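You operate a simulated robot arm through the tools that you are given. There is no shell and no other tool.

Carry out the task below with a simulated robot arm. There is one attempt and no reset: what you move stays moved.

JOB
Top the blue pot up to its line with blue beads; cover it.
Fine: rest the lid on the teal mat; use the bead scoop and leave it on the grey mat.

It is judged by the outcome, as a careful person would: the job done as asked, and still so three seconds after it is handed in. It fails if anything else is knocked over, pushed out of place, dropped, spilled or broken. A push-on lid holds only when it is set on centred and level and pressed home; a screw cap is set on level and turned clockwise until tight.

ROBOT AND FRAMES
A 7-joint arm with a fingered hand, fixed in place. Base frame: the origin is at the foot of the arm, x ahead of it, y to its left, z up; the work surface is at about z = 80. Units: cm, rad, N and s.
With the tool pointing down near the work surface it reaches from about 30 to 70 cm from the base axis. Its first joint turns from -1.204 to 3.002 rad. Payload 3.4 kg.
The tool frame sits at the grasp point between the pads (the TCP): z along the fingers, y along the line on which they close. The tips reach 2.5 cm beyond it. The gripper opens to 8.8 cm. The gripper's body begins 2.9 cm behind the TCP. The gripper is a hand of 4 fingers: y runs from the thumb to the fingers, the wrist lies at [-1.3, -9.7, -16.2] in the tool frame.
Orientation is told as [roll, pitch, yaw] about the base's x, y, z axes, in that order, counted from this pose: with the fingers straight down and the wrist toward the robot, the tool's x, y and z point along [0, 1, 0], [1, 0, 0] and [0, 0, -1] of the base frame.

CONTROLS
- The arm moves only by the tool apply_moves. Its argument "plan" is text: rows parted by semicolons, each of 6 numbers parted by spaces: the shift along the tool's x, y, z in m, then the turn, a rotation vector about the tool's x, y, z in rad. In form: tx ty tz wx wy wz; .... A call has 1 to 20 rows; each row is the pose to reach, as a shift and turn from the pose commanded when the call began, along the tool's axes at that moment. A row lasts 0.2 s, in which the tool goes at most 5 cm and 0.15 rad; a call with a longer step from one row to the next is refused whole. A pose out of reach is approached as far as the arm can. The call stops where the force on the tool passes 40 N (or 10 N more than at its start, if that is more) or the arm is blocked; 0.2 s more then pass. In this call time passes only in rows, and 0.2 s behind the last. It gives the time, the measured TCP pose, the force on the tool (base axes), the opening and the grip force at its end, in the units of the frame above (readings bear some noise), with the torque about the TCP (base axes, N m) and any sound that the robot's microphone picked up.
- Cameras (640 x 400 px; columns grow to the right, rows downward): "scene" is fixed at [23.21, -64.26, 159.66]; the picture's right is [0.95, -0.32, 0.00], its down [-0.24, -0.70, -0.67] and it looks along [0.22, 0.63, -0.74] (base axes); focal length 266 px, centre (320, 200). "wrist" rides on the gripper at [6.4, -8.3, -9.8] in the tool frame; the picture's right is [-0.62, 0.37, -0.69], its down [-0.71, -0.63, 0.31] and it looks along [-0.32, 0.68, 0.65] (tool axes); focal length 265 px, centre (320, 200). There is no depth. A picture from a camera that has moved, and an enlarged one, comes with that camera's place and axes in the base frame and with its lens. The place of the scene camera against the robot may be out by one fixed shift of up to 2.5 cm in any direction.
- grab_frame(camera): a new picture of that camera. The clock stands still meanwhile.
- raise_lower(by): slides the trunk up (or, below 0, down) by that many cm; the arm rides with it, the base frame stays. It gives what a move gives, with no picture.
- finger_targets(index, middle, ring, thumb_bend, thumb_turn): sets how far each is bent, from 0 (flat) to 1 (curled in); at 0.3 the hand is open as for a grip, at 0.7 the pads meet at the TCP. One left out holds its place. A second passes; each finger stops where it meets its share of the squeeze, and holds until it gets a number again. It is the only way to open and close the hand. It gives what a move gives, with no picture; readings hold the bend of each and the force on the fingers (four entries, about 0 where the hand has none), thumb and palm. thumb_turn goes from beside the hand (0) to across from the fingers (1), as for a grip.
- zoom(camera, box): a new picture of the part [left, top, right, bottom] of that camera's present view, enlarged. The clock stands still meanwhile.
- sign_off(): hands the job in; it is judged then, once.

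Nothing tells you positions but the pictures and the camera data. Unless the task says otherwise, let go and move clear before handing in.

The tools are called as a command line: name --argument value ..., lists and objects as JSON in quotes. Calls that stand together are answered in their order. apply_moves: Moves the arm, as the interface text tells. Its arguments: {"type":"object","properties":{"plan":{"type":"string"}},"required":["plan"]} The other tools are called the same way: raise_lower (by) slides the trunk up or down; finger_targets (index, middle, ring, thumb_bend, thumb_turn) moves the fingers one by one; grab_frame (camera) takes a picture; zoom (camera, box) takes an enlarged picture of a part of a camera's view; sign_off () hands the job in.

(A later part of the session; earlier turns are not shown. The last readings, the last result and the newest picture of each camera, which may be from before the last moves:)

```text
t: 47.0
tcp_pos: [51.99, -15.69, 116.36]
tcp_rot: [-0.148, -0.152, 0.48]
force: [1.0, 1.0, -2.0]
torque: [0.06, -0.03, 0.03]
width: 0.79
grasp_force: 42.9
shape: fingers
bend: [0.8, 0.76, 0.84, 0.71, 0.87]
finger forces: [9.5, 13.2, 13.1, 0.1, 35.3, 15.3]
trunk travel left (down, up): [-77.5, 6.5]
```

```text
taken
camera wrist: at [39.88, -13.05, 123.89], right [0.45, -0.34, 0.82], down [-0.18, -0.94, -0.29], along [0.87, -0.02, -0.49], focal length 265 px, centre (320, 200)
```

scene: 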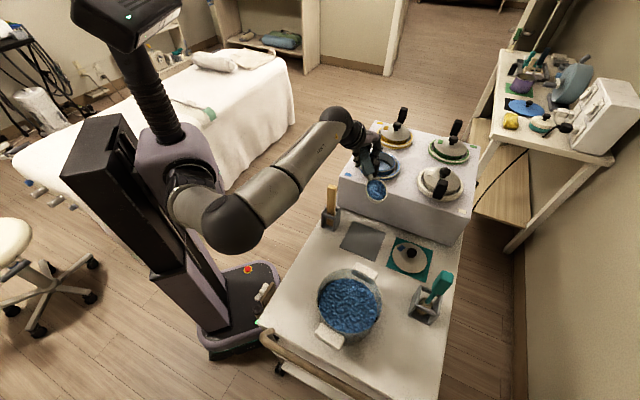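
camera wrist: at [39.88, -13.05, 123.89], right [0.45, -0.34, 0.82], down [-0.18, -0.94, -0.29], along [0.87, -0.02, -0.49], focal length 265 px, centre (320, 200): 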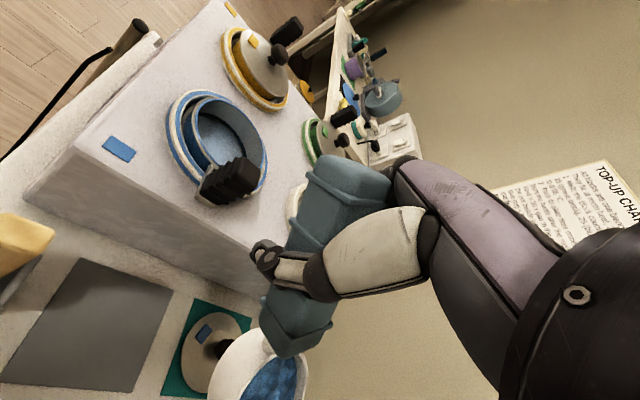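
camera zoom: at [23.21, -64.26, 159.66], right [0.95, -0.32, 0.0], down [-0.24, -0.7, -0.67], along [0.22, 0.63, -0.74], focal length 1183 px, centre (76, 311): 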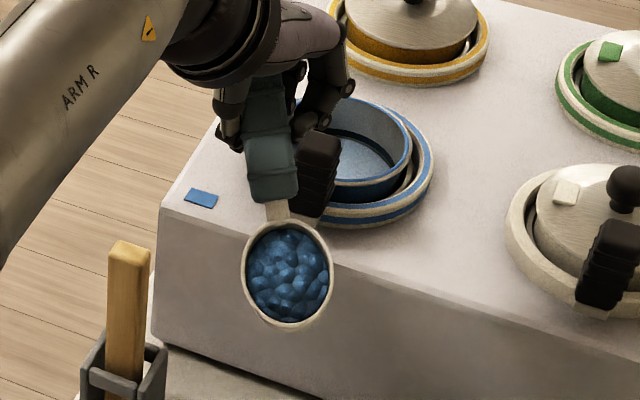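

Re-gripping gave 43 N with palm contact, but the scoop has pivoted to roughly 45° nose-down; no beads are seen on the cart. I'll level the cup right away by turning the hand nose-up.

apply_moves --plan "0 0 0 0.0365 -0.138 -0.027; 0 0 0 0.073 -0.277 -0.054; 0 0 0 0.1095 -0.415 -0.081; 0 0 0 0.146 -0.553 -0.108; 0 0 0 0.18 -0.68 -0.133"

zoom --camera "scene" --box '[330, 130, 440, 240]'

grab_frame --camera "wrist"

grab_frame --camera "scene"

```text
t: 48.2
tcp_pos: [52.01, -15.62, 116.42]
tcp_rot: [-0.834, 0.065, 0.511]
force: [0.2, 0.2, -2.2]
torque: [0.1, 0.0, -0.01]
width: 0.69
grasp_force: 35.0
shape: fingers
bend: [0.8, 0.76, 1.0, 0.72, 0.88]
finger forces: [10.3, 16.8, 0.0, 0.0, 28.3, 14.5]
trunk travel left (down, up): [-77.5, 6.5]
```

```text
3.64 times, centred on (385, 185) of scene
camera zoom: at [23.21, -64.26, 159.66], right [0.95, -0.32, 0.0], down [-0.24, -0.7, -0.67], along [0.22, 0.63, -0.74], focal length 968 px, centre (84, 254)
```

zoom: 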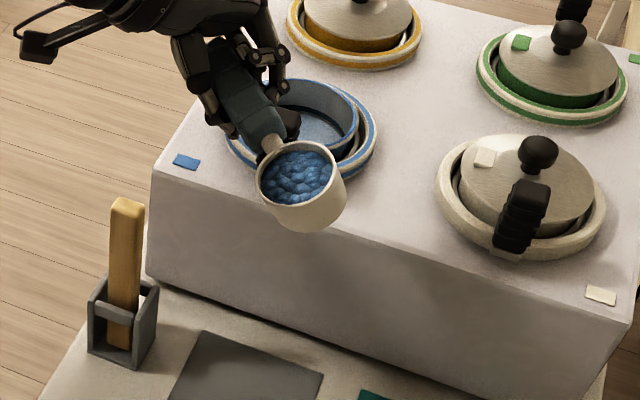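

```text
taken
camera wrist: at [39.19, -9.43, 118.9], right [0.33, 0.29, 0.9], down [-0.18, -0.91, 0.37], along [0.93, -0.29, -0.24], focal length 265 px, centre (320, 200)
```

wrist: 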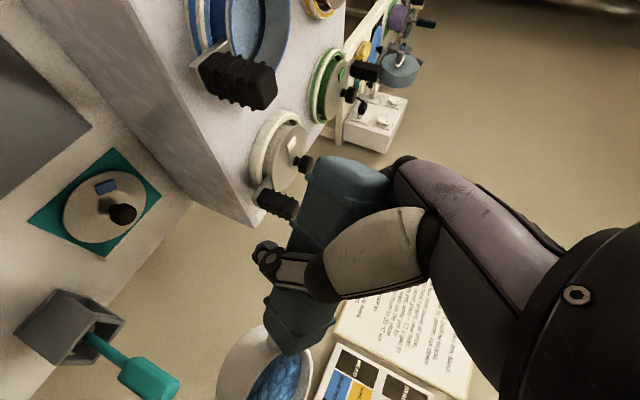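

```text
taken
```

scene: 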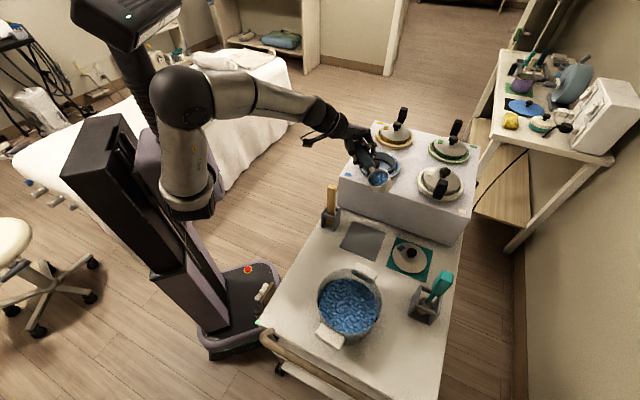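

zoom --camera "scene" --box '[365, 155, 435, 205]'

zoom --camera "scene" --box '[310, 200, 440, 290]'

```text
8.00 times, centred on (400, 180) of scene
camera zoom: at [23.21, -64.26, 159.66], right [0.95, -0.32, 0.0], down [-0.24, -0.7, -0.67], along [0.22, 0.63, -0.74], focal length 2129 px, centre (-320, 360)
```

zoom: 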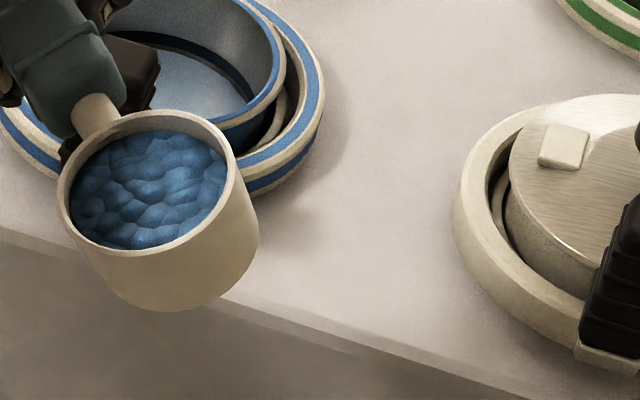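

```text
4.44 times, centred on (375, 245) of scene
camera zoom: at [23.21, -64.26, 159.66], right [0.95, -0.32, 0.0], down [-0.24, -0.7, -0.67], along [0.22, 0.63, -0.74], focal length 1183 px, centre (76, 0)
```

zoom: 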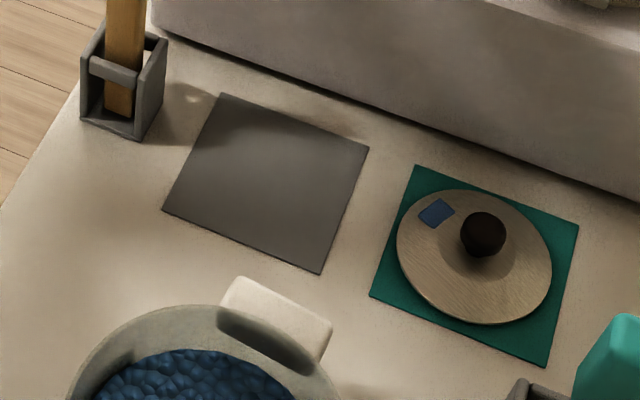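

No beads were spilled. The cup is now level in pitch but leans about 25° to one side, so I'll roll it upright.

apply_moves --plan "0 0 0 0.056 0.0667 -0.0682; 0 0 0 0.112 0.1334 -0.1363; 0 0 0 0.1679 0.2001 -0.2045; 0 0 0 0.2239 0.2668 -0.2726"

zoom --camera "scene" --box '[345, 140, 435, 205]'

grab_frame --camera "wrist"

grab_frame --camera "scene"

```text
t: 49.2
tcp_pos: [52.06, -15.7, 116.22]
tcp_rot: [-0.543, 0.414, 0.583]
force: [-0.1, -0.8, -2.7]
torque: [0.12, -0.01, -0.05]
width: 0.63
grasp_force: 33.7
shape: fingers
bend: [0.8, 0.76, 1.0, 0.72, 0.88]
finger forces: [9.6, 17.9, 0.0, 0.0, 27.3, 11.8]
trunk travel left (down, up): [-77.5, 6.5]
```

```text
6.15 times, centred on (390, 172) of scene
camera zoom: at [23.21, -64.26, 159.66], right [0.95, -0.32, 0.0], down [-0.24, -0.7, -0.67], along [0.22, 0.63, -0.74], focal length 1638 px, centre (-111, 369)
```

zoom: 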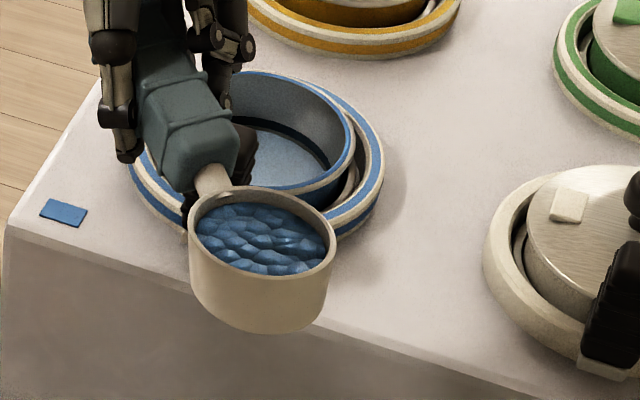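

```text
taken
camera wrist: at [41.61, -9.85, 124.43], right [0.68, 0.24, 0.69], down [-0.02, -0.94, 0.35], along [0.73, -0.26, -0.63], focal length 265 px, centre (320, 200)
```

wrist: 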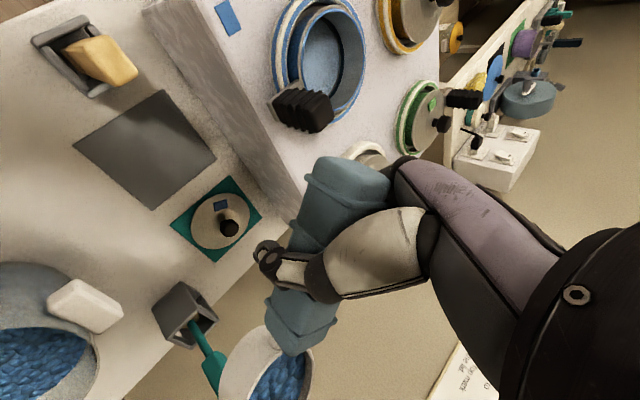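

```text
taken
```

scene: 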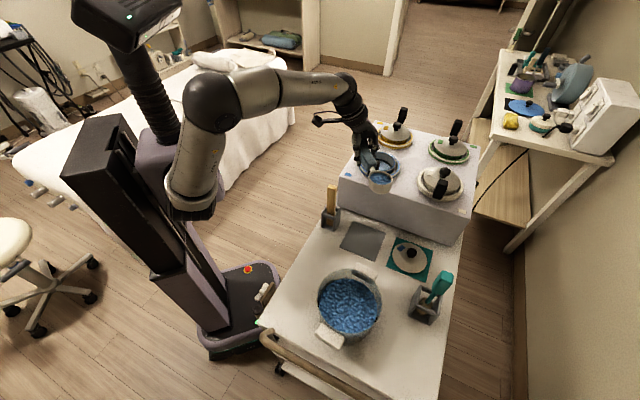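

The cup is level (about 7° nose-up) and nearly full, and the grip now includes the palm. I'll carry it over the pot centre at this orientation.

apply_moves --plan "0.0022 0.0137 -0.0084 0 0 0; 0.0067 0.0411 -0.0251 0 0 0; 0.0111 0.0685 -0.0419 0 0 0; 0.0156 0.0959 -0.0586 0 0 0; 0.02 0.1233 -0.0754 0 0 0; 0.0245 0.1507 -0.0921 0 0 0; 0.0289 0.1781 -0.1089 0 0 0; 0.0334 0.2055 -0.1256 0 0 0; 0.0356 0.2192 -0.134 0 0 0"

zoom --camera "scene" --box '[345, 110, 435, 185]'

grab_frame --camera "wrist"

grab_frame --camera "scene"

```text
t: 51.2
tcp_pos: [62.96, 3.81, 115.46]
tcp_rot: [-0.544, 0.411, 0.581]
force: [1.7, -0.7, -2.0]
torque: [0.12, -0.02, 0.03]
width: 0.59
grasp_force: 32.9
shape: fingers
bend: [0.8, 0.76, 1.0, 0.73, 0.88]
finger forces: [9.4, 17.9, 0.0, 0.1, 26.3, 11.8]
out of reach, approached as far as the arm can: row 8, 9
trunk travel left (down, up): [-77.5, 6.5]
```

```text
5.33 times, centred on (390, 148) of scene
camera zoom: at [23.21, -64.26, 159.66], right [0.95, -0.32, 0.0], down [-0.24, -0.7, -0.67], along [0.22, 0.63, -0.74], focal length 1419 px, centre (-53, 480)
```

zoom: 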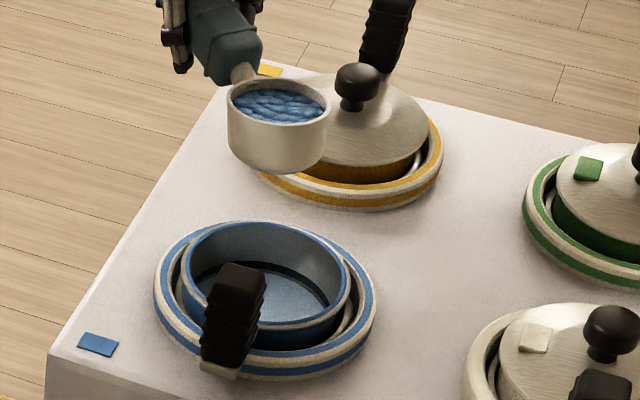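

```text
taken
camera wrist: at [52.41, 9.59, 123.66], right [0.68, 0.24, 0.69], down [-0.02, -0.94, 0.35], along [0.73, -0.26, -0.63], focal length 265 px, centre (320, 200)
```

wrist: 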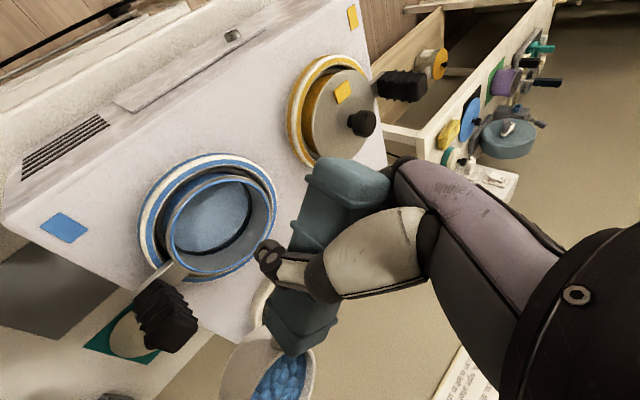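

```text
taken
```

scene: 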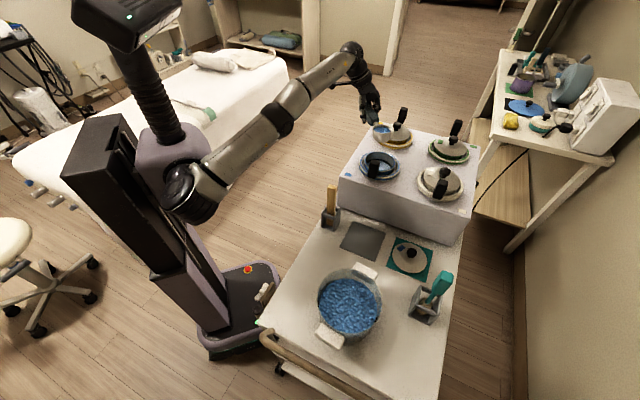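

The cup is held level near the pot, but the arm is fully stretched there (wrist high). I'll raise the trunk by 6 cm to gain reach before pouring.

raise_lower --by 6

grab_frame --camera "wrist"

zoom --camera "scene" --box '[345, 100, 435, 175]'

```text
t: 52.2
tcp_pos: [62.74, 3.68, 121.61]
tcp_rot: [-0.544, 0.41, 0.58]
force: [-0.5, -0.2, -0.9]
torque: [0.15, -0.02, 0.0]
width: 0.58
grasp_force: 32.2
shape: fingers
bend: [0.8, 0.76, 1.0, 0.73, 0.88]
finger forces: [9.4, 17.9, 0.1, 0.1, 26.2, 11.9]
trunk travel left (down, up): [-83.5, 0.5]
```

```text
taken
camera wrist: at [52.38, 9.57, 129.71], right [0.68, 0.24, 0.69], down [-0.02, -0.94, 0.35], along [0.73, -0.26, -0.63], focal length 265 px, centre (320, 200)
```

wrist: 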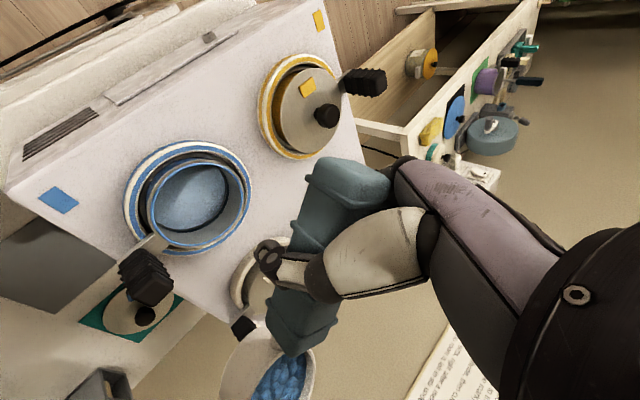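

```text
5.33 times, centred on (390, 138) of scene
camera zoom: at [23.21, -64.26, 159.66], right [0.95, -0.32, 0.0], down [-0.24, -0.7, -0.67], along [0.22, 0.63, -0.74], focal length 1419 px, centre (-53, 533)
```

zoom: 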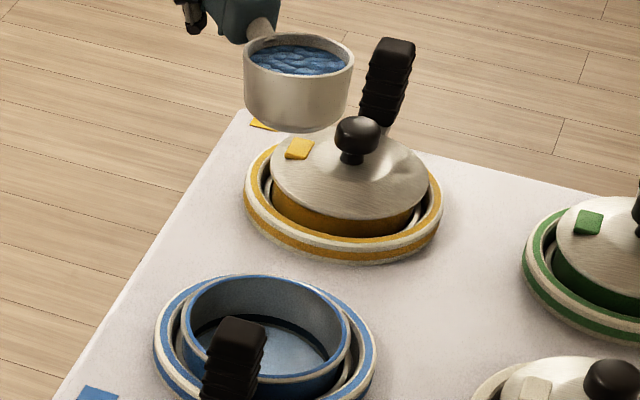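

The scoop has stayed steady in the hand. Now I'll pitch it 30° nose-down while moving so that its lip comes over the pot; that's not yet enough to pour.

apply_moves --plan "0.0065 0.014 0.0048 -0.0925 0.0924 0.0084; 0.0131 0.0281 0.0096 -0.185 0.1848 0.0168; 0.0196 0.0421 0.0144 -0.2774 0.2772 0.0251; 0.0261 0.0561 0.0192 -0.3699 0.3696 0.0335"

zoom --camera "scene" --box '[345, 100, 435, 175]'

grab_frame --camera "wrist"

```text
t: 53.2
tcp_pos: [65.5, 6.88, 116.62]
tcp_rot: [-0.147, 0.053, 0.676]
force: [0.1, -0.1, -1.3]
torque: [0.1, 0.04, 0.01]
width: 0.56
grasp_force: 32.8
shape: fingers
bend: [0.8, 0.77, 1.0, 0.73, 0.88]
finger forces: [9.3, 18.0, 0.0, 0.0, 26.1, 11.1]
trunk travel left (down, up): [-83.5, 0.5]
```

```text
5.33 times, centred on (390, 138) of scene
camera zoom: at [23.21, -64.26, 159.66], right [0.95, -0.32, 0.0], down [-0.24, -0.7, -0.67], along [0.22, 0.63, -0.74], focal length 1419 px, centre (-53, 533)
```

zoom: 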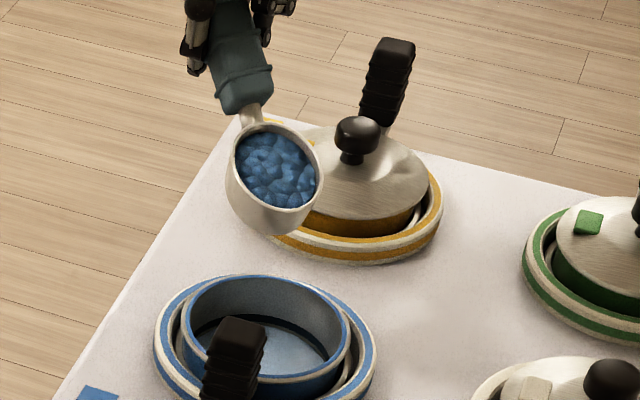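

```text
taken
camera wrist: at [54.52, 8.06, 125.92], right [0.64, -0.14, 0.76], down [-0.03, -0.99, -0.16], along [0.77, 0.08, -0.63], focal length 265 px, centre (320, 200)
```

wrist: 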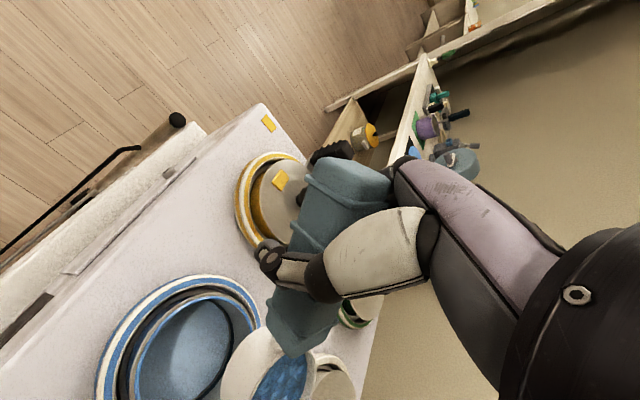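

The lip is over the pot, about 1.5 cm from its centre, with all beads still in the cup. I'll tip a further 15° and watch.

apply_moves --plan "-0.0035 -0.0003 0.0005 -0.0925 0.0924 0.0084; -0.0071 -0.0006 0.0011 -0.185 0.1847 0.0168"

zoom --camera "scene" --box '[345, 100, 435, 175]'

```text
t: 53.8
tcp_pos: [65.93, 6.12, 116.63]
tcp_rot: [0.04, -0.134, 0.669]
force: [-0.1, -0.3, -1.2]
torque: [0.09, 0.02, -0.02]
width: 0.57
grasp_force: 32.0
shape: fingers
bend: [0.8, 0.77, 1.0, 0.73, 0.88]
finger forces: [9.4, 18.4, 0.0, 0.0, 26.1, 10.6]
trunk travel left (down, up): [-83.5, 0.5]
```

```text
5.33 times, centred on (390, 138) of scene
camera zoom: at [23.21, -64.26, 159.66], right [0.95, -0.32, 0.0], down [-0.24, -0.7, -0.67], along [0.22, 0.63, -0.74], focal length 1419 px, centre (-53, 533)
```

zoom: 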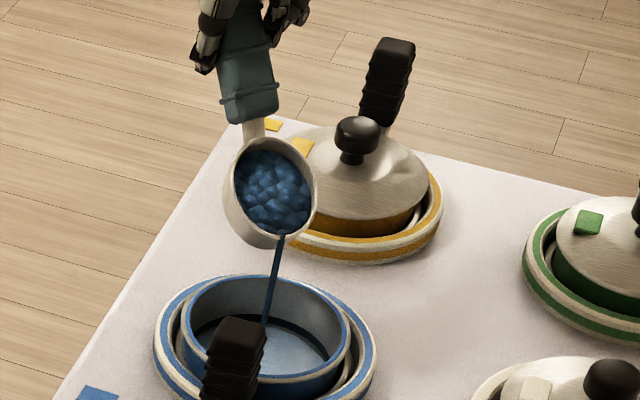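

Beads are streaming from the lip into the pot. I'll hold this tilt briefly and look.

apply_moves --plan "0 0 0 0 0 0; 0 0 0 0 0 0"

zoom --camera "scene" --box '[345, 100, 435, 175]'

zoom --camera "scene" --box '[364, 146, 396, 172]'

grab_frame --camera "wrist"

```text
t: 54.4
tcp_pos: [65.79, 6.19, 116.8]
tcp_rot: [0.036, -0.133, 0.67]
force: [-0.6, 0.6, -2.6]
torque: [0.09, 0.0, 0.03]
width: 0.54
grasp_force: 32.5
shape: fingers
bend: [0.8, 0.77, 1.0, 0.73, 0.88]
finger forces: [9.3, 18.4, 0.0, 0.0, 26.2, 10.8]
trunk travel left (down, up): [-83.5, 0.5]
```

```text
5.33 times, centred on (390, 138) of scene
camera zoom: at [23.21, -64.26, 159.66], right [0.95, -0.32, 0.0], down [-0.24, -0.7, -0.67], along [0.22, 0.63, -0.74], focal length 1419 px, centre (-53, 533)
```

zoom: 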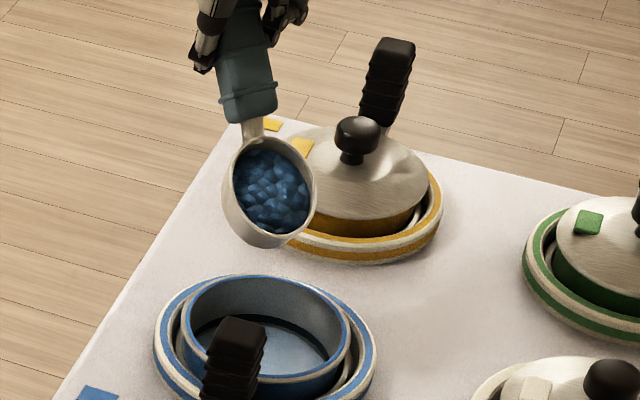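

```text
15.38 times, centred on (380, 159) of scene
camera zoom: at [23.21, -64.26, 159.66], right [0.95, -0.32, 0.0], down [-0.24, -0.7, -0.67], along [0.22, 0.63, -0.74], focal length 4094 px, centre (-603, 831)
```

zoom: 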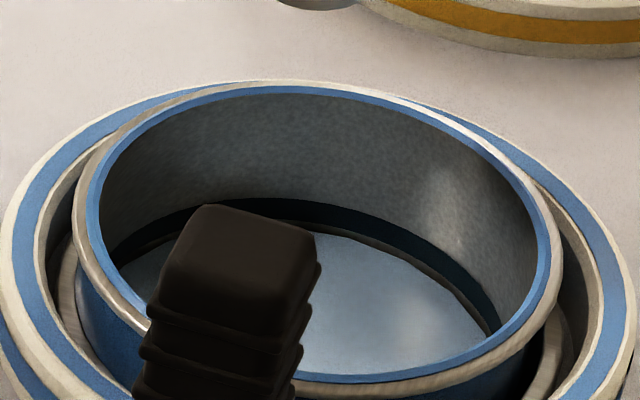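

```text
taken
camera wrist: at [54.62, 5.14, 125.66], right [0.62, -0.33, 0.71], down [-0.02, -0.91, -0.41], along [0.79, 0.24, -0.57], focal length 265 px, centre (320, 200)
```

wrist: 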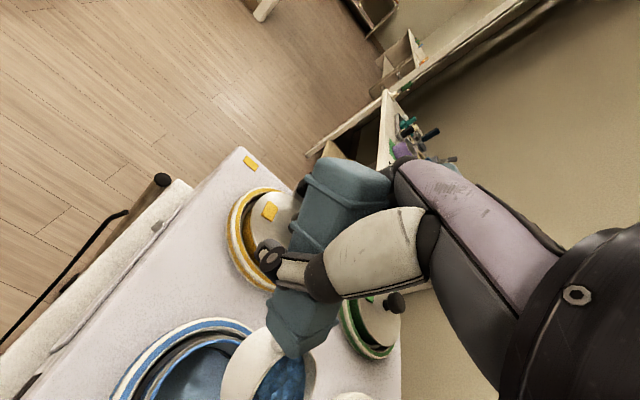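

The flow stopped by itself, so the amount poured follows the tilt – easy to control. I'll zoom closely on the level versus the line for a reference.

zoom --camera "scene" --box '[378, 155, 392, 168]'

zoom --camera "wrist" --box '[100, 300, 280, 400]'

```text
16.00 times, centred on (385, 162) of scene
camera zoom: at [23.21, -64.26, 159.66], right [0.95, -0.32, 0.0], down [-0.24, -0.7, -0.67], along [0.22, 0.63, -0.74], focal length 4258 px, centre (-720, 816)
```

zoom: 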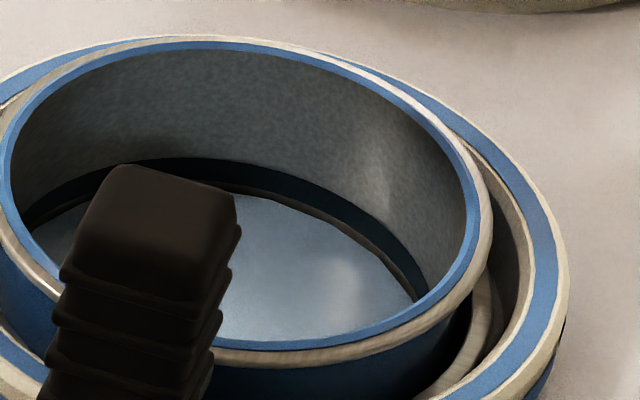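

```text
3.56 times, centred on (190, 350) of wrist
camera zoom: at [54.62, 5.14, 125.66], right [0.62, -0.33, 0.71], down [-0.02, -0.91, -0.41], along [0.79, 0.24, -0.57], focal length 944 px, centre (782, -333)
```

zoom: 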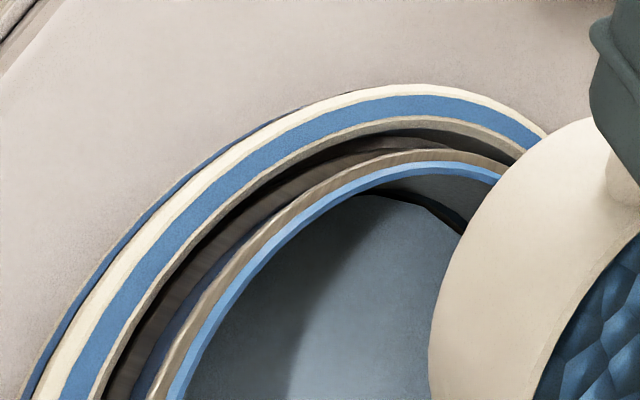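

apply_moves --plan "-0.0047 -0.004 -0.0007 -0.0617 0.0617 0.0056; -0.0094 -0.0081 -0.0014 -0.1235 0.1234 0.0112; -0.0094 -0.0081 -0.0014 -0.1235 0.1234 0.0112; -0.0094 -0.0081 -0.0014 -0.1235 0.1234 0.0112"

zoom --camera "scene" --box '[345, 100, 435, 175]'

zoom --camera "scene" --box '[378, 155, 392, 168]'

```text
t: 55.4
tcp_pos: [65.81, 4.95, 116.63]
tcp_rot: [0.165, -0.255, 0.647]
force: [-0.2, -0.5, -1.4]
torque: [0.06, -0.02, -0.02]
width: 0.55
grasp_force: 32.7
shape: fingers
bend: [0.8, 0.77, 1.0, 0.73, 0.88]
finger forces: [9.2, 18.5, 0.0, 0.1, 26.2, 10.4]
trunk travel left (down, up): [-83.5, 0.5]
```

```text
5.33 times, centred on (390, 138) of scene
camera zoom: at [23.21, -64.26, 159.66], right [0.95, -0.32, 0.0], down [-0.24, -0.7, -0.67], along [0.22, 0.63, -0.74], focal length 1419 px, centre (-53, 533)
```

zoom: 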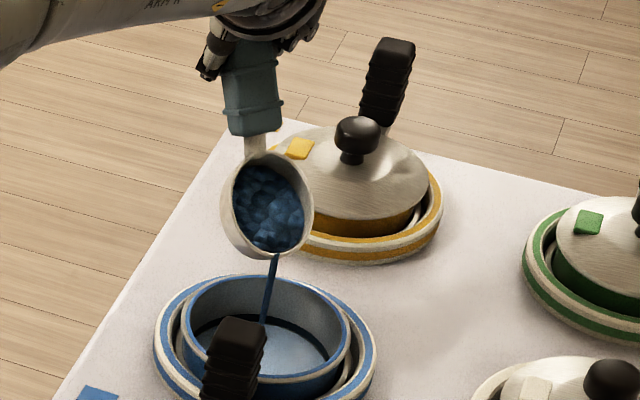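

```text
16.00 times, centred on (385, 162) of scene
camera zoom: at [23.21, -64.26, 159.66], right [0.95, -0.32, 0.0], down [-0.24, -0.7, -0.67], along [0.22, 0.63, -0.74], focal length 4258 px, centre (-720, 816)
```

zoom: 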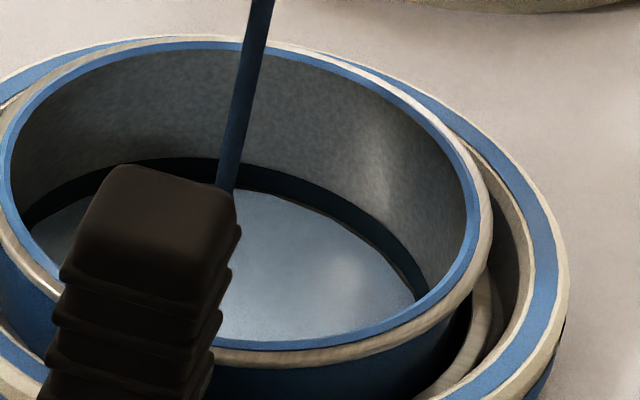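

The level is rising: the pale strip under the line has nearly vanished. I'll hold until this flow ends and look again.

apply_moves --plan "0 0 0 0 0 0; 0 0 0 0 0 0; 0 0 0 0 0 0"

zoom --camera "scene" --box '[378, 155, 392, 168]'

zoom --camera "scene" --box '[345, 100, 435, 175]'

```text
t: 56.2
tcp_pos: [65.78, 5.15, 116.65]
tcp_rot: [0.164, -0.255, 0.649]
force: [0.2, -0.6, -2.3]
torque: [0.07, -0.02, 0.0]
width: 0.57
grasp_force: 32.0
shape: fingers
bend: [0.8, 0.77, 1.0, 0.73, 0.88]
finger forces: [9.2, 18.5, 0.0, 0.0, 26.2, 10.4]
trunk travel left (down, up): [-83.5, 0.5]
```

```text
16.00 times, centred on (385, 162) of scene
camera zoom: at [23.21, -64.26, 159.66], right [0.95, -0.32, 0.0], down [-0.24, -0.7, -0.67], along [0.22, 0.63, -0.74], focal length 4258 px, centre (-720, 816)
```

zoom: 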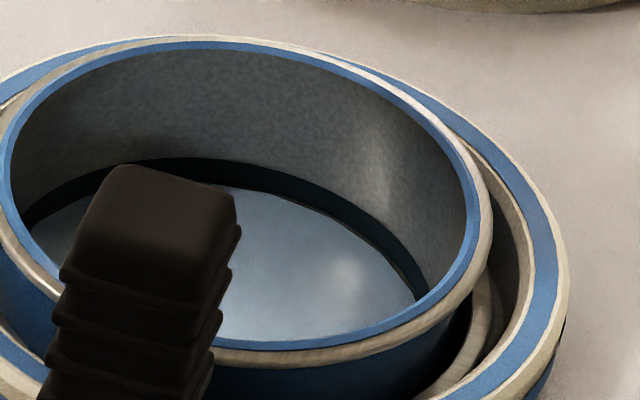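

```text
5.33 times, centred on (390, 138) of scene
camera zoom: at [23.21, -64.26, 159.66], right [0.95, -0.32, 0.0], down [-0.24, -0.7, -0.67], along [0.22, 0.63, -0.74], focal length 1419 px, centre (-53, 533)
```

zoom: 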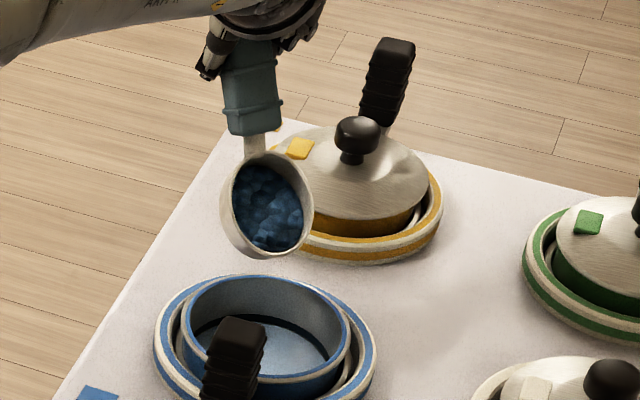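

The level now touches the bottom of the dark line. I'll tip another 10° to bring it into the line.

apply_moves --plan "-0.0064 -0.0062 -0.0027 -0.0617 0.0617 0.0056; -0.0128 -0.0124 -0.0054 -0.1235 0.1234 0.0112; -0.0128 -0.0124 -0.0054 -0.1235 0.1234 0.0112; -0.0128 -0.0124 -0.0054 -0.1235 0.1234 0.0112; -0.0128 -0.0124 -0.0054 -0.1235 0.1234 0.0112; -0.0128 -0.0124 -0.0054 -0.1235 0.1234 0.0112"

zoom --camera "scene" --box '[378, 155, 392, 168]'

zoom --camera "scene" --box '[345, 100, 435, 175]'

```text
t: 57.6
tcp_pos: [65.61, 3.17, 116.63]
tcp_rot: [0.303, -0.372, 0.607]
force: [0.5, 0.0, -1.7]
torque: [0.04, 0.0, -0.02]
width: 0.55
grasp_force: 32.1
shape: fingers
bend: [0.8, 0.77, 1.0, 0.73, 0.88]
finger forces: [9.2, 18.8, 0.1, 0.0, 26.3, 10.2]
trunk travel left (down, up): [-83.5, 0.5]
```

```text
16.00 times, centred on (385, 162) of scene
camera zoom: at [23.21, -64.26, 159.66], right [0.95, -0.32, 0.0], down [-0.24, -0.7, -0.67], along [0.22, 0.63, -0.74], focal length 4258 px, centre (-720, 816)
```

zoom: 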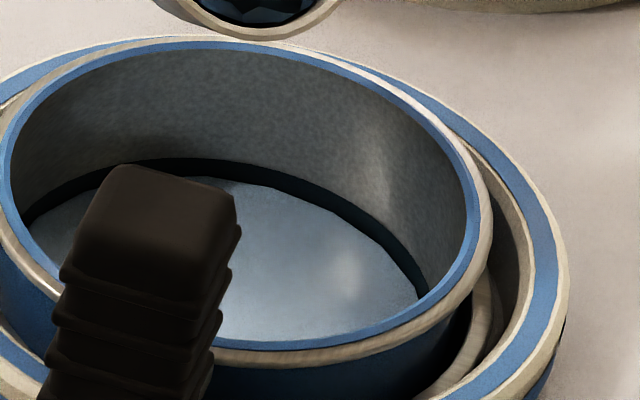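

```text
5.33 times, centred on (390, 138) of scene
camera zoom: at [23.21, -64.26, 159.66], right [0.95, -0.32, 0.0], down [-0.24, -0.7, -0.67], along [0.22, 0.63, -0.74], focal length 1419 px, centre (-53, 533)
```

zoom: 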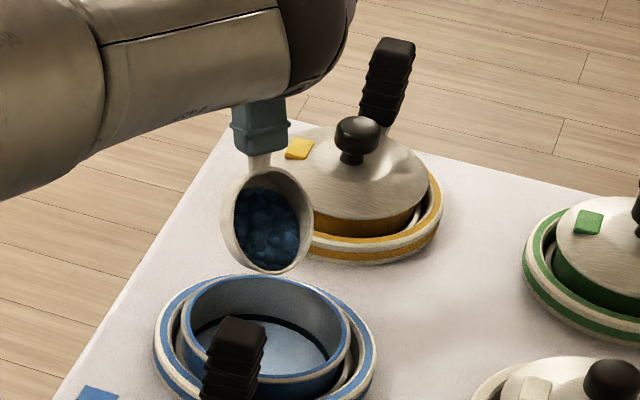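

The level is now about a third of the way into the line band. A small further tip of 4° should bring it to the middle of the band.

apply_moves --plan "-0.0046 -0.0043 -0.0032 -0.0494 0.0494 0.0045; -0.0046 -0.0043 -0.0032 -0.0494 0.0494 0.0045; -0.0046 -0.0043 -0.0032 -0.0494 0.0494 0.0045; -0.0046 -0.0043 -0.0032 -0.0494 0.0494 0.0045; -0.0046 -0.0043 -0.0032 -0.0494 0.0494 0.0045"

zoom --camera "scene" --box '[378, 155, 392, 168]'

zoom --camera "scene" --box '[345, 100, 435, 175]'

```text
t: 58.8
tcp_pos: [65.62, 2.52, 116.65]
tcp_rot: [0.36, -0.418, 0.584]
force: [-0.6, 0.2, -2.3]
torque: [0.04, 0.02, 0.01]
width: 0.55
grasp_force: 32.0
shape: fingers
bend: [0.8, 0.77, 1.0, 0.73, 0.88]
finger forces: [9.1, 18.8, 0.0, 0.0, 26.3, 9.9]
trunk travel left (down, up): [-83.5, 0.5]
```

```text
16.00 times, centred on (385, 162) of scene
camera zoom: at [23.21, -64.26, 159.66], right [0.95, -0.32, 0.0], down [-0.24, -0.7, -0.67], along [0.22, 0.63, -0.74], focal length 4258 px, centre (-720, 816)
```

zoom: 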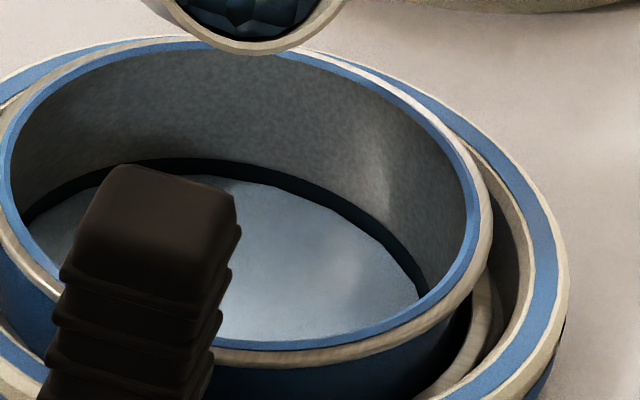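

```text
5.33 times, centred on (390, 138) of scene
camera zoom: at [23.21, -64.26, 159.66], right [0.95, -0.32, 0.0], down [-0.24, -0.7, -0.67], along [0.22, 0.63, -0.74], focal length 1419 px, centre (-53, 533)
```

zoom: 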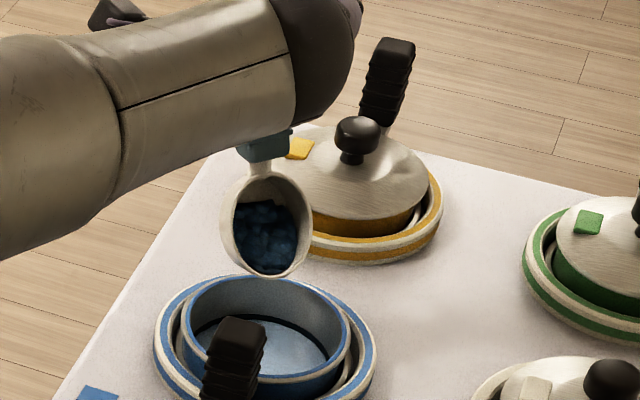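

The level now stands at about the middle of the line band and the flow has stopped. I'll level the scoop again, retracing the path, to keep the leftover beads in the cup.

apply_moves --plan "0.0092 0.0078 0.0072 0.0988 -0.0988 -0.009; 0.018 0.0158 0.0108 0.1977 -0.1977 -0.0179; 0.0256 0.0225 0.0133 0.2965 -0.2965 -0.0269; 0.0327 0.0268 0.011 0.3954 -0.3954 -0.0358; 0.0379 0.0283 0.0043 0.4942 -0.4942 -0.0448; 0.0414 0.0252 -0.0075 0.593 -0.593 -0.0538; 0.0441 0.0192 -0.0211 0.6919 -0.6919 -0.0627; 0.0432 0.008 -0.0384 0.7625 -0.7625 -0.0691"

grab_frame --camera "scene"

zoom --camera "scene" --box '[378, 155, 392, 168]'

grab_frame --camera "wrist"

```text
t: 60.6
tcp_pos: [62.64, 4.05, 121.78]
tcp_rot: [-0.446, 0.327, 0.617]
force: [0.7, -0.2, -2.0]
torque: [0.11, 0.0, 0.04]
width: 0.55
grasp_force: 32.2
shape: fingers
bend: [0.8, 0.77, 1.0, 0.73, 0.88]
finger forces: [9.4, 18.9, 0.1, 0.0, 26.1, 10.1]
trunk travel left (down, up): [-83.5, 0.5]
```

```text
taken
```

scene: 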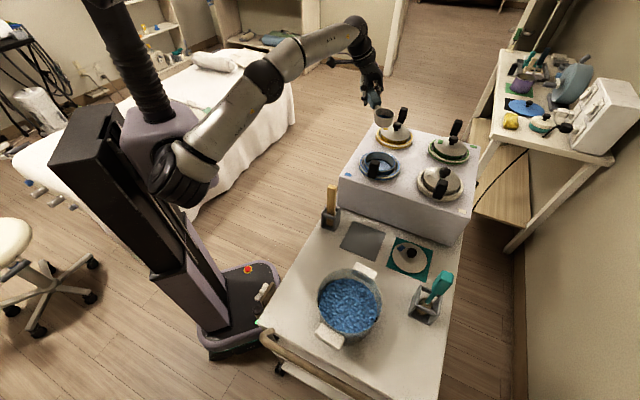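

```text
16.00 times, centred on (385, 162) of scene
camera zoom: at [23.21, -64.26, 159.66], right [0.95, -0.32, 0.0], down [-0.24, -0.7, -0.67], along [0.22, 0.63, -0.74], focal length 4258 px, centre (-720, 816)
```

zoom: 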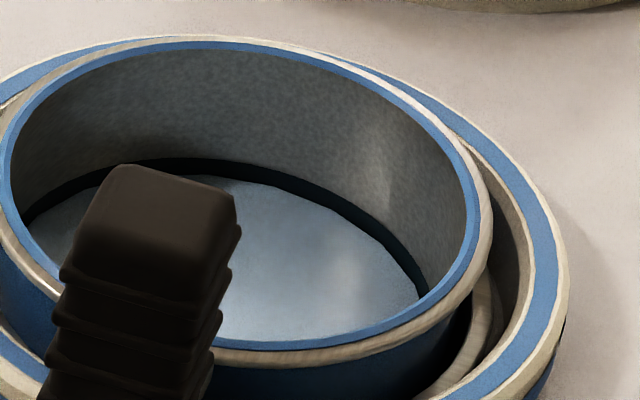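

```text
taken
camera wrist: at [52.04, 8.85, 130.31], right [0.67, 0.16, 0.73], down [-0.03, -0.97, 0.23], along [0.74, -0.18, -0.65], focal length 265 px, centre (320, 200)
```

wrist: 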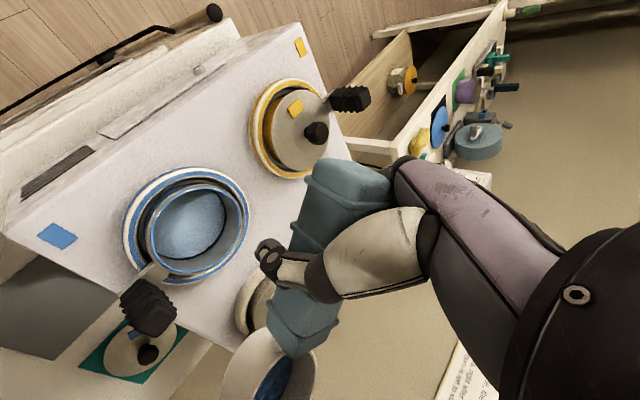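

The cup is level with some beads left. I'll check the fill from this other angle as well.

zoom --camera "wrist" --box '[135, 170, 255, 290]'

zoom --camera "scene" --box '[350, 95, 420, 145]'

```text
3.33 times, centred on (195, 230) of wrist
camera zoom: at [52.04, 8.85, 130.31], right [0.67, 0.16, 0.73], down [-0.03, -0.97, 0.23], along [0.74, -0.18, -0.65], focal length 885 px, centre (737, 100)
```

zoom: 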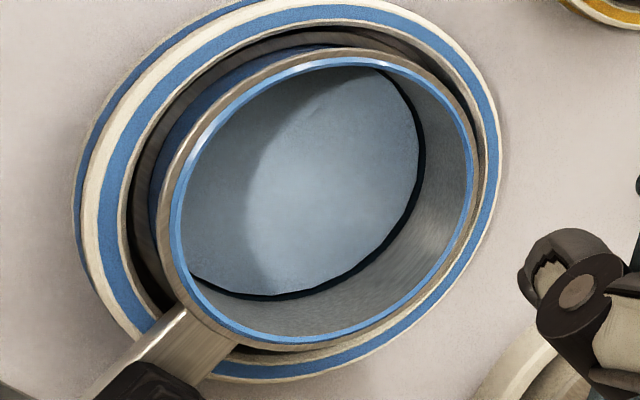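

```text
8.00 times, centred on (385, 120) of scene
camera zoom: at [23.21, -64.26, 159.66], right [0.95, -0.32, 0.0], down [-0.24, -0.7, -0.67], along [0.22, 0.63, -0.74], focal length 2129 px, centre (-200, 840)
```

zoom: 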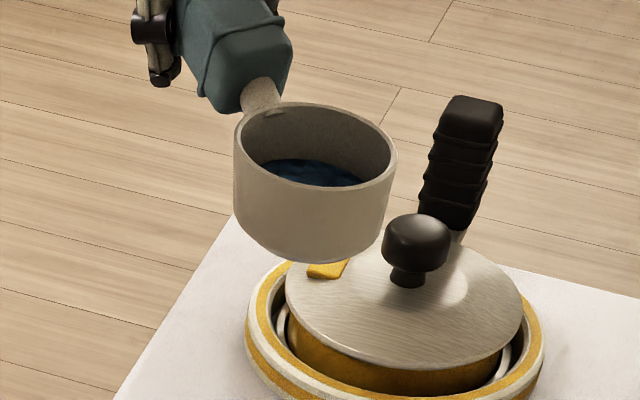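

The dark line is still partly visible above the wax all round, so the level sits within the line. Now I'll carry the leftover beads back to the tub.

apply_moves --plan "-0.0007 -0.0158 0.0104 0 0 0; -0.0021 -0.0474 0.0313 0 0 0; -0.0035 -0.0791 0.0522 0 0 0; -0.0049 -0.1107 0.073 0 0 0; -0.0063 -0.1424 0.0939 0 0 0; -0.0077 -0.174 0.1148 0 0 0; -0.009 -0.2056 0.1356 0 0 0; -0.0104 -0.2373 0.1565 0 0 0; -0.0118 -0.2689 0.1773 0 0 0; -0.0132 -0.3005 0.1982 0 0 0; -0.0146 -0.3322 0.2191 0 0 0; -0.0153 -0.348 0.2295 0 0 0"

grab_frame --camera "scene"

grab_frame --camera "wrist"

```text
t: 63.2
tcp_pos: [37.24, -28.19, 113.86]
tcp_rot: [-0.445, 0.33, 0.617]
force: [0.4, 0.1, -1.8]
torque: [0.13, -0.02, 0.0]
width: 0.47
grasp_force: 31.8
shape: fingers
bend: [0.8, 0.77, 1.0, 0.74, 0.88]
finger forces: [9.1, 19.1, 0.0, 0.0, 25.5, 8.9]
trunk travel left (down, up): [-83.5, 0.5]
```

```text
taken
```

scene: 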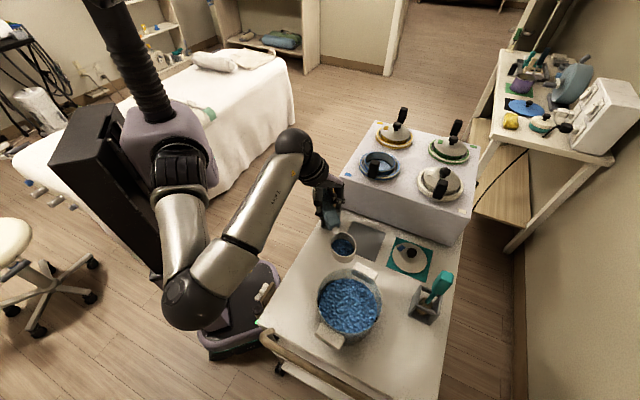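

```text
taken
camera wrist: at [26.65, -23.27, 122.51], right [0.67, 0.16, 0.73], down [-0.03, -0.97, 0.23], along [0.74, -0.18, -0.65], focal length 265 px, centre (320, 200)
```

wrist: 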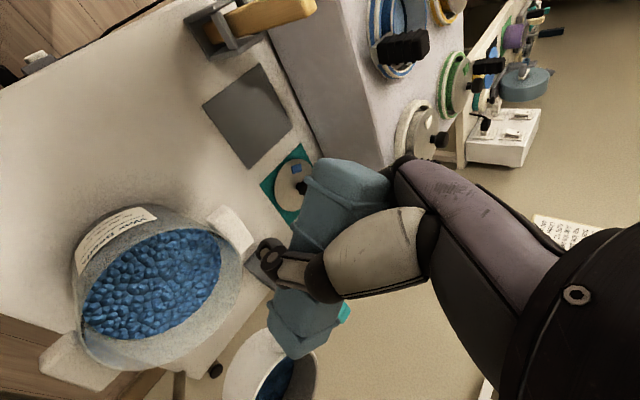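

The tub's label is visible from here; I'll read it and measure the tub again.

zoom --camera "wrist" --box '[70, 195, 170, 285]'

zoom --camera "wrist" --box '[40, 190, 280, 390]'

zoom --camera "scene" --box '[300, 180, 400, 350]'

```text
4.44 times, centred on (120, 240) of wrist
camera zoom: at [26.65, -23.27, 122.51], right [0.67, 0.16, 0.73], down [-0.03, -0.97, 0.23], along [0.74, -0.18, -0.65], focal length 1180 px, centre (1209, 22)
```

zoom: 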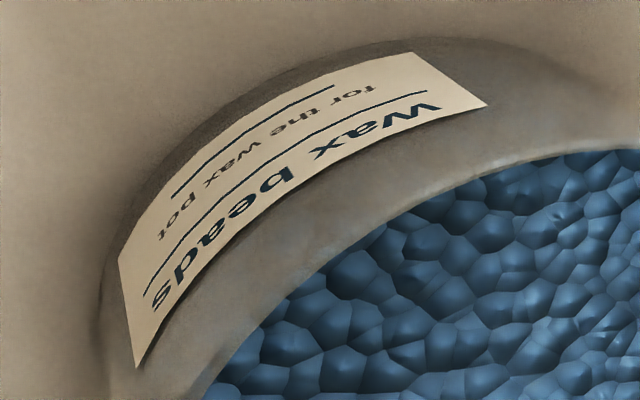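

```text
2.00 times, centred on (160, 290) of wrist
camera zoom: at [26.65, -23.27, 122.51], right [0.67, 0.16, 0.73], down [-0.03, -0.97, 0.23], along [0.74, -0.18, -0.65], focal length 531 px, centre (640, 20)
```

zoom: 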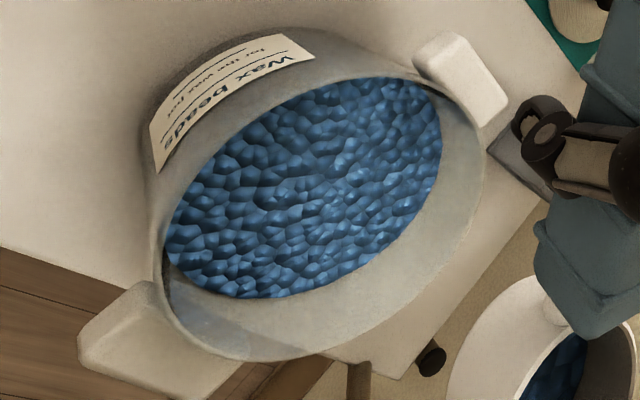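

```text
2.35 times, centred on (350, 265) of scene
camera zoom: at [23.21, -64.26, 159.66], right [0.95, -0.32, 0.0], down [-0.24, -0.7, -0.67], along [0.22, 0.63, -0.74], focal length 626 px, centre (249, 47)
```

zoom: 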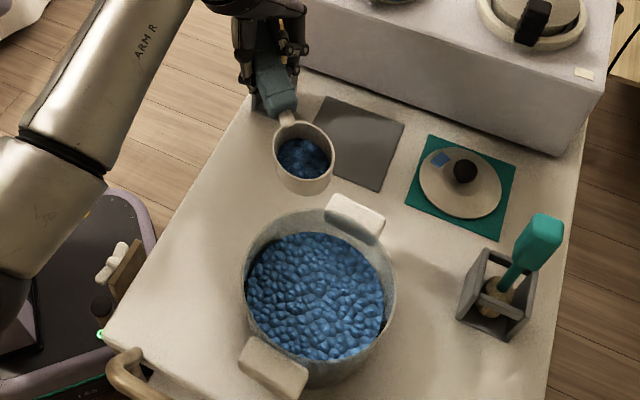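

The label says "Wax beads – for the wax pot". I'll tip the leftover beads back into the tub, lip kept over its interior.

apply_moves --plan "0.003 0.0023 0.0082 -0.0988 0.0988 0.009; 0.0065 0.005 0.0173 -0.1977 0.1977 0.0179; 0.0105 0.0069 0.0263 -0.2965 0.2965 0.0269; 0.012 0.0066 0.0375 -0.3954 0.3954 0.0358; 0.0081 0.002 0.0469 -0.4942 0.4942 0.0448; 0.0029 -0.0038 0.0574 -0.593 0.593 0.0538; -0.0023 -0.0109 0.0684 -0.6919 0.6919 0.0627"

zoom --camera "scene" --box '[300, 200, 400, 350]'

grab_frame --camera "wrist"

```text
t: 64.8
tcp_pos: [36.66, -32.31, 108.35]
tcp_rot: [0.277, -0.356, 0.611]
force: [0.3, 0.7, -1.1]
torque: [0.04, 0.0, 0.0]
width: 0.44
grasp_force: 30.1
shape: fingers
bend: [0.8, 0.77, 1.0, 0.74, 0.88]
finger forces: [8.7, 19.5, 0.0, 0.0, 25.7, 7.7]
trunk travel left (down, up): [-83.5, 0.5]
```

```text
2.67 times, centred on (350, 275) of scene
camera zoom: at [23.21, -64.26, 159.66], right [0.95, -0.32, 0.0], down [-0.24, -0.7, -0.67], along [0.22, 0.63, -0.74], focal length 710 px, centre (240, 0)
```

zoom: 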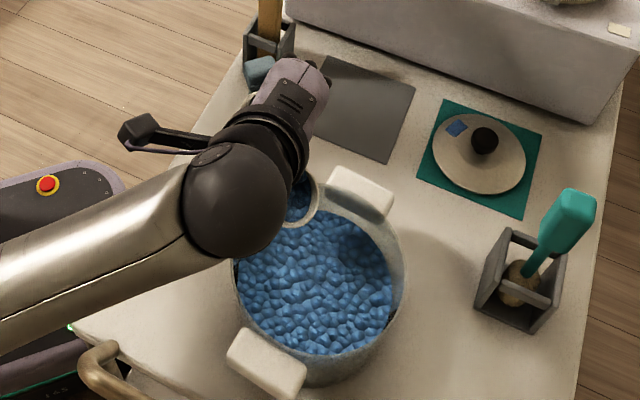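

```text
taken
camera wrist: at [25.2, -36.16, 116.09], right [0.59, -0.54, 0.59], down [0.0, -0.74, -0.68], along [0.8, 0.4, -0.44], focal length 265 px, centre (320, 200)
```

wrist: 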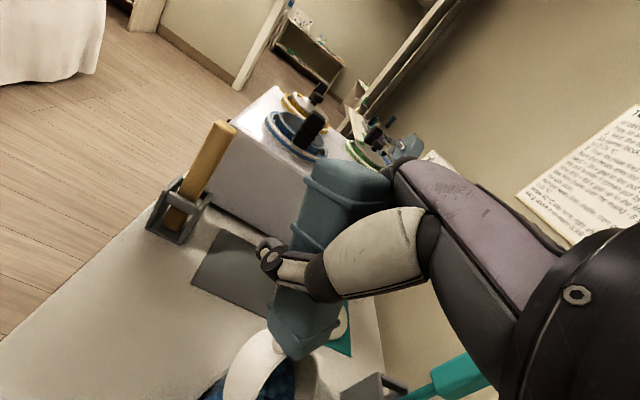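

apply_moves --plan "-0.0118 -0.0111 -0.0032 -0.0988 0.0988 0.009; -0.0228 -0.0225 -0.0052 -0.1977 0.1977 0.0179; -0.0336 -0.0323 -0.012 -0.2965 0.2965 0.0269"

zoom --camera "scene" --box '[280, 200, 400, 350]'

grab_frame --camera "wrist"

```text
t: 65.6
tcp_pos: [36.26, -37.05, 107.54]
tcp_rot: [0.661, -0.605, 0.436]
force: [-1.3, -0.3, -2.7]
torque: [-0.01, -0.01, -0.01]
width: 0.0
grasp_force: 32.3
shape: fingers
bend: [0.81, 0.77, 1.0, 0.77, 0.9]
finger forces: [9.9, 6.6, 17.1, 0.0, 28.1, 1.9]
trunk travel left (down, up): [-83.5, 0.5]
```

```text
2.67 times, centred on (340, 275) of scene
camera zoom: at [23.21, -64.26, 159.66], right [0.95, -0.32, 0.0], down [-0.24, -0.7, -0.67], along [0.22, 0.63, -0.74], focal length 710 px, centre (267, 0)
```

zoom: 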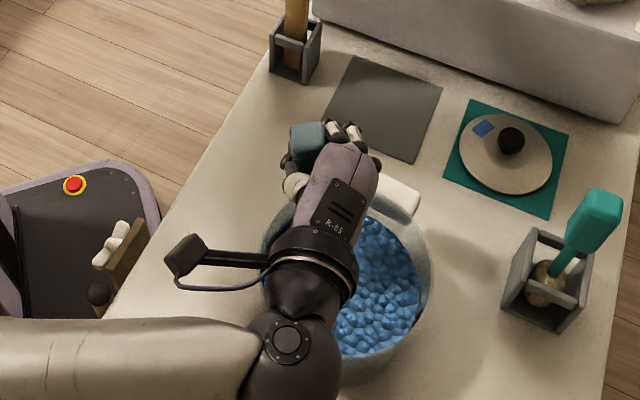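

```text
taken
camera wrist: at [24.44, -43.59, 112.56], right [0.57, -0.74, 0.35], down [0.04, -0.4, -0.92], along [0.82, 0.54, -0.2], focal length 265 px, centre (320, 200)
```

wrist: 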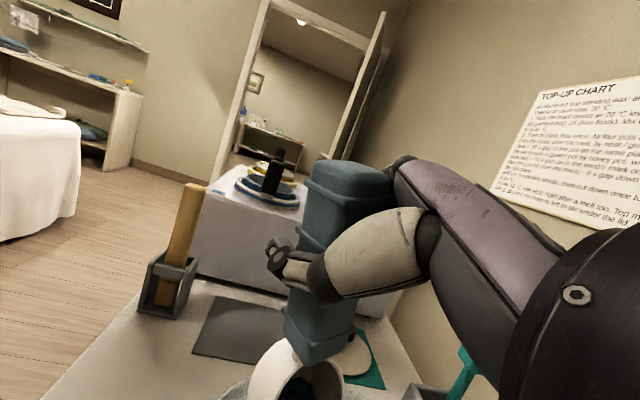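

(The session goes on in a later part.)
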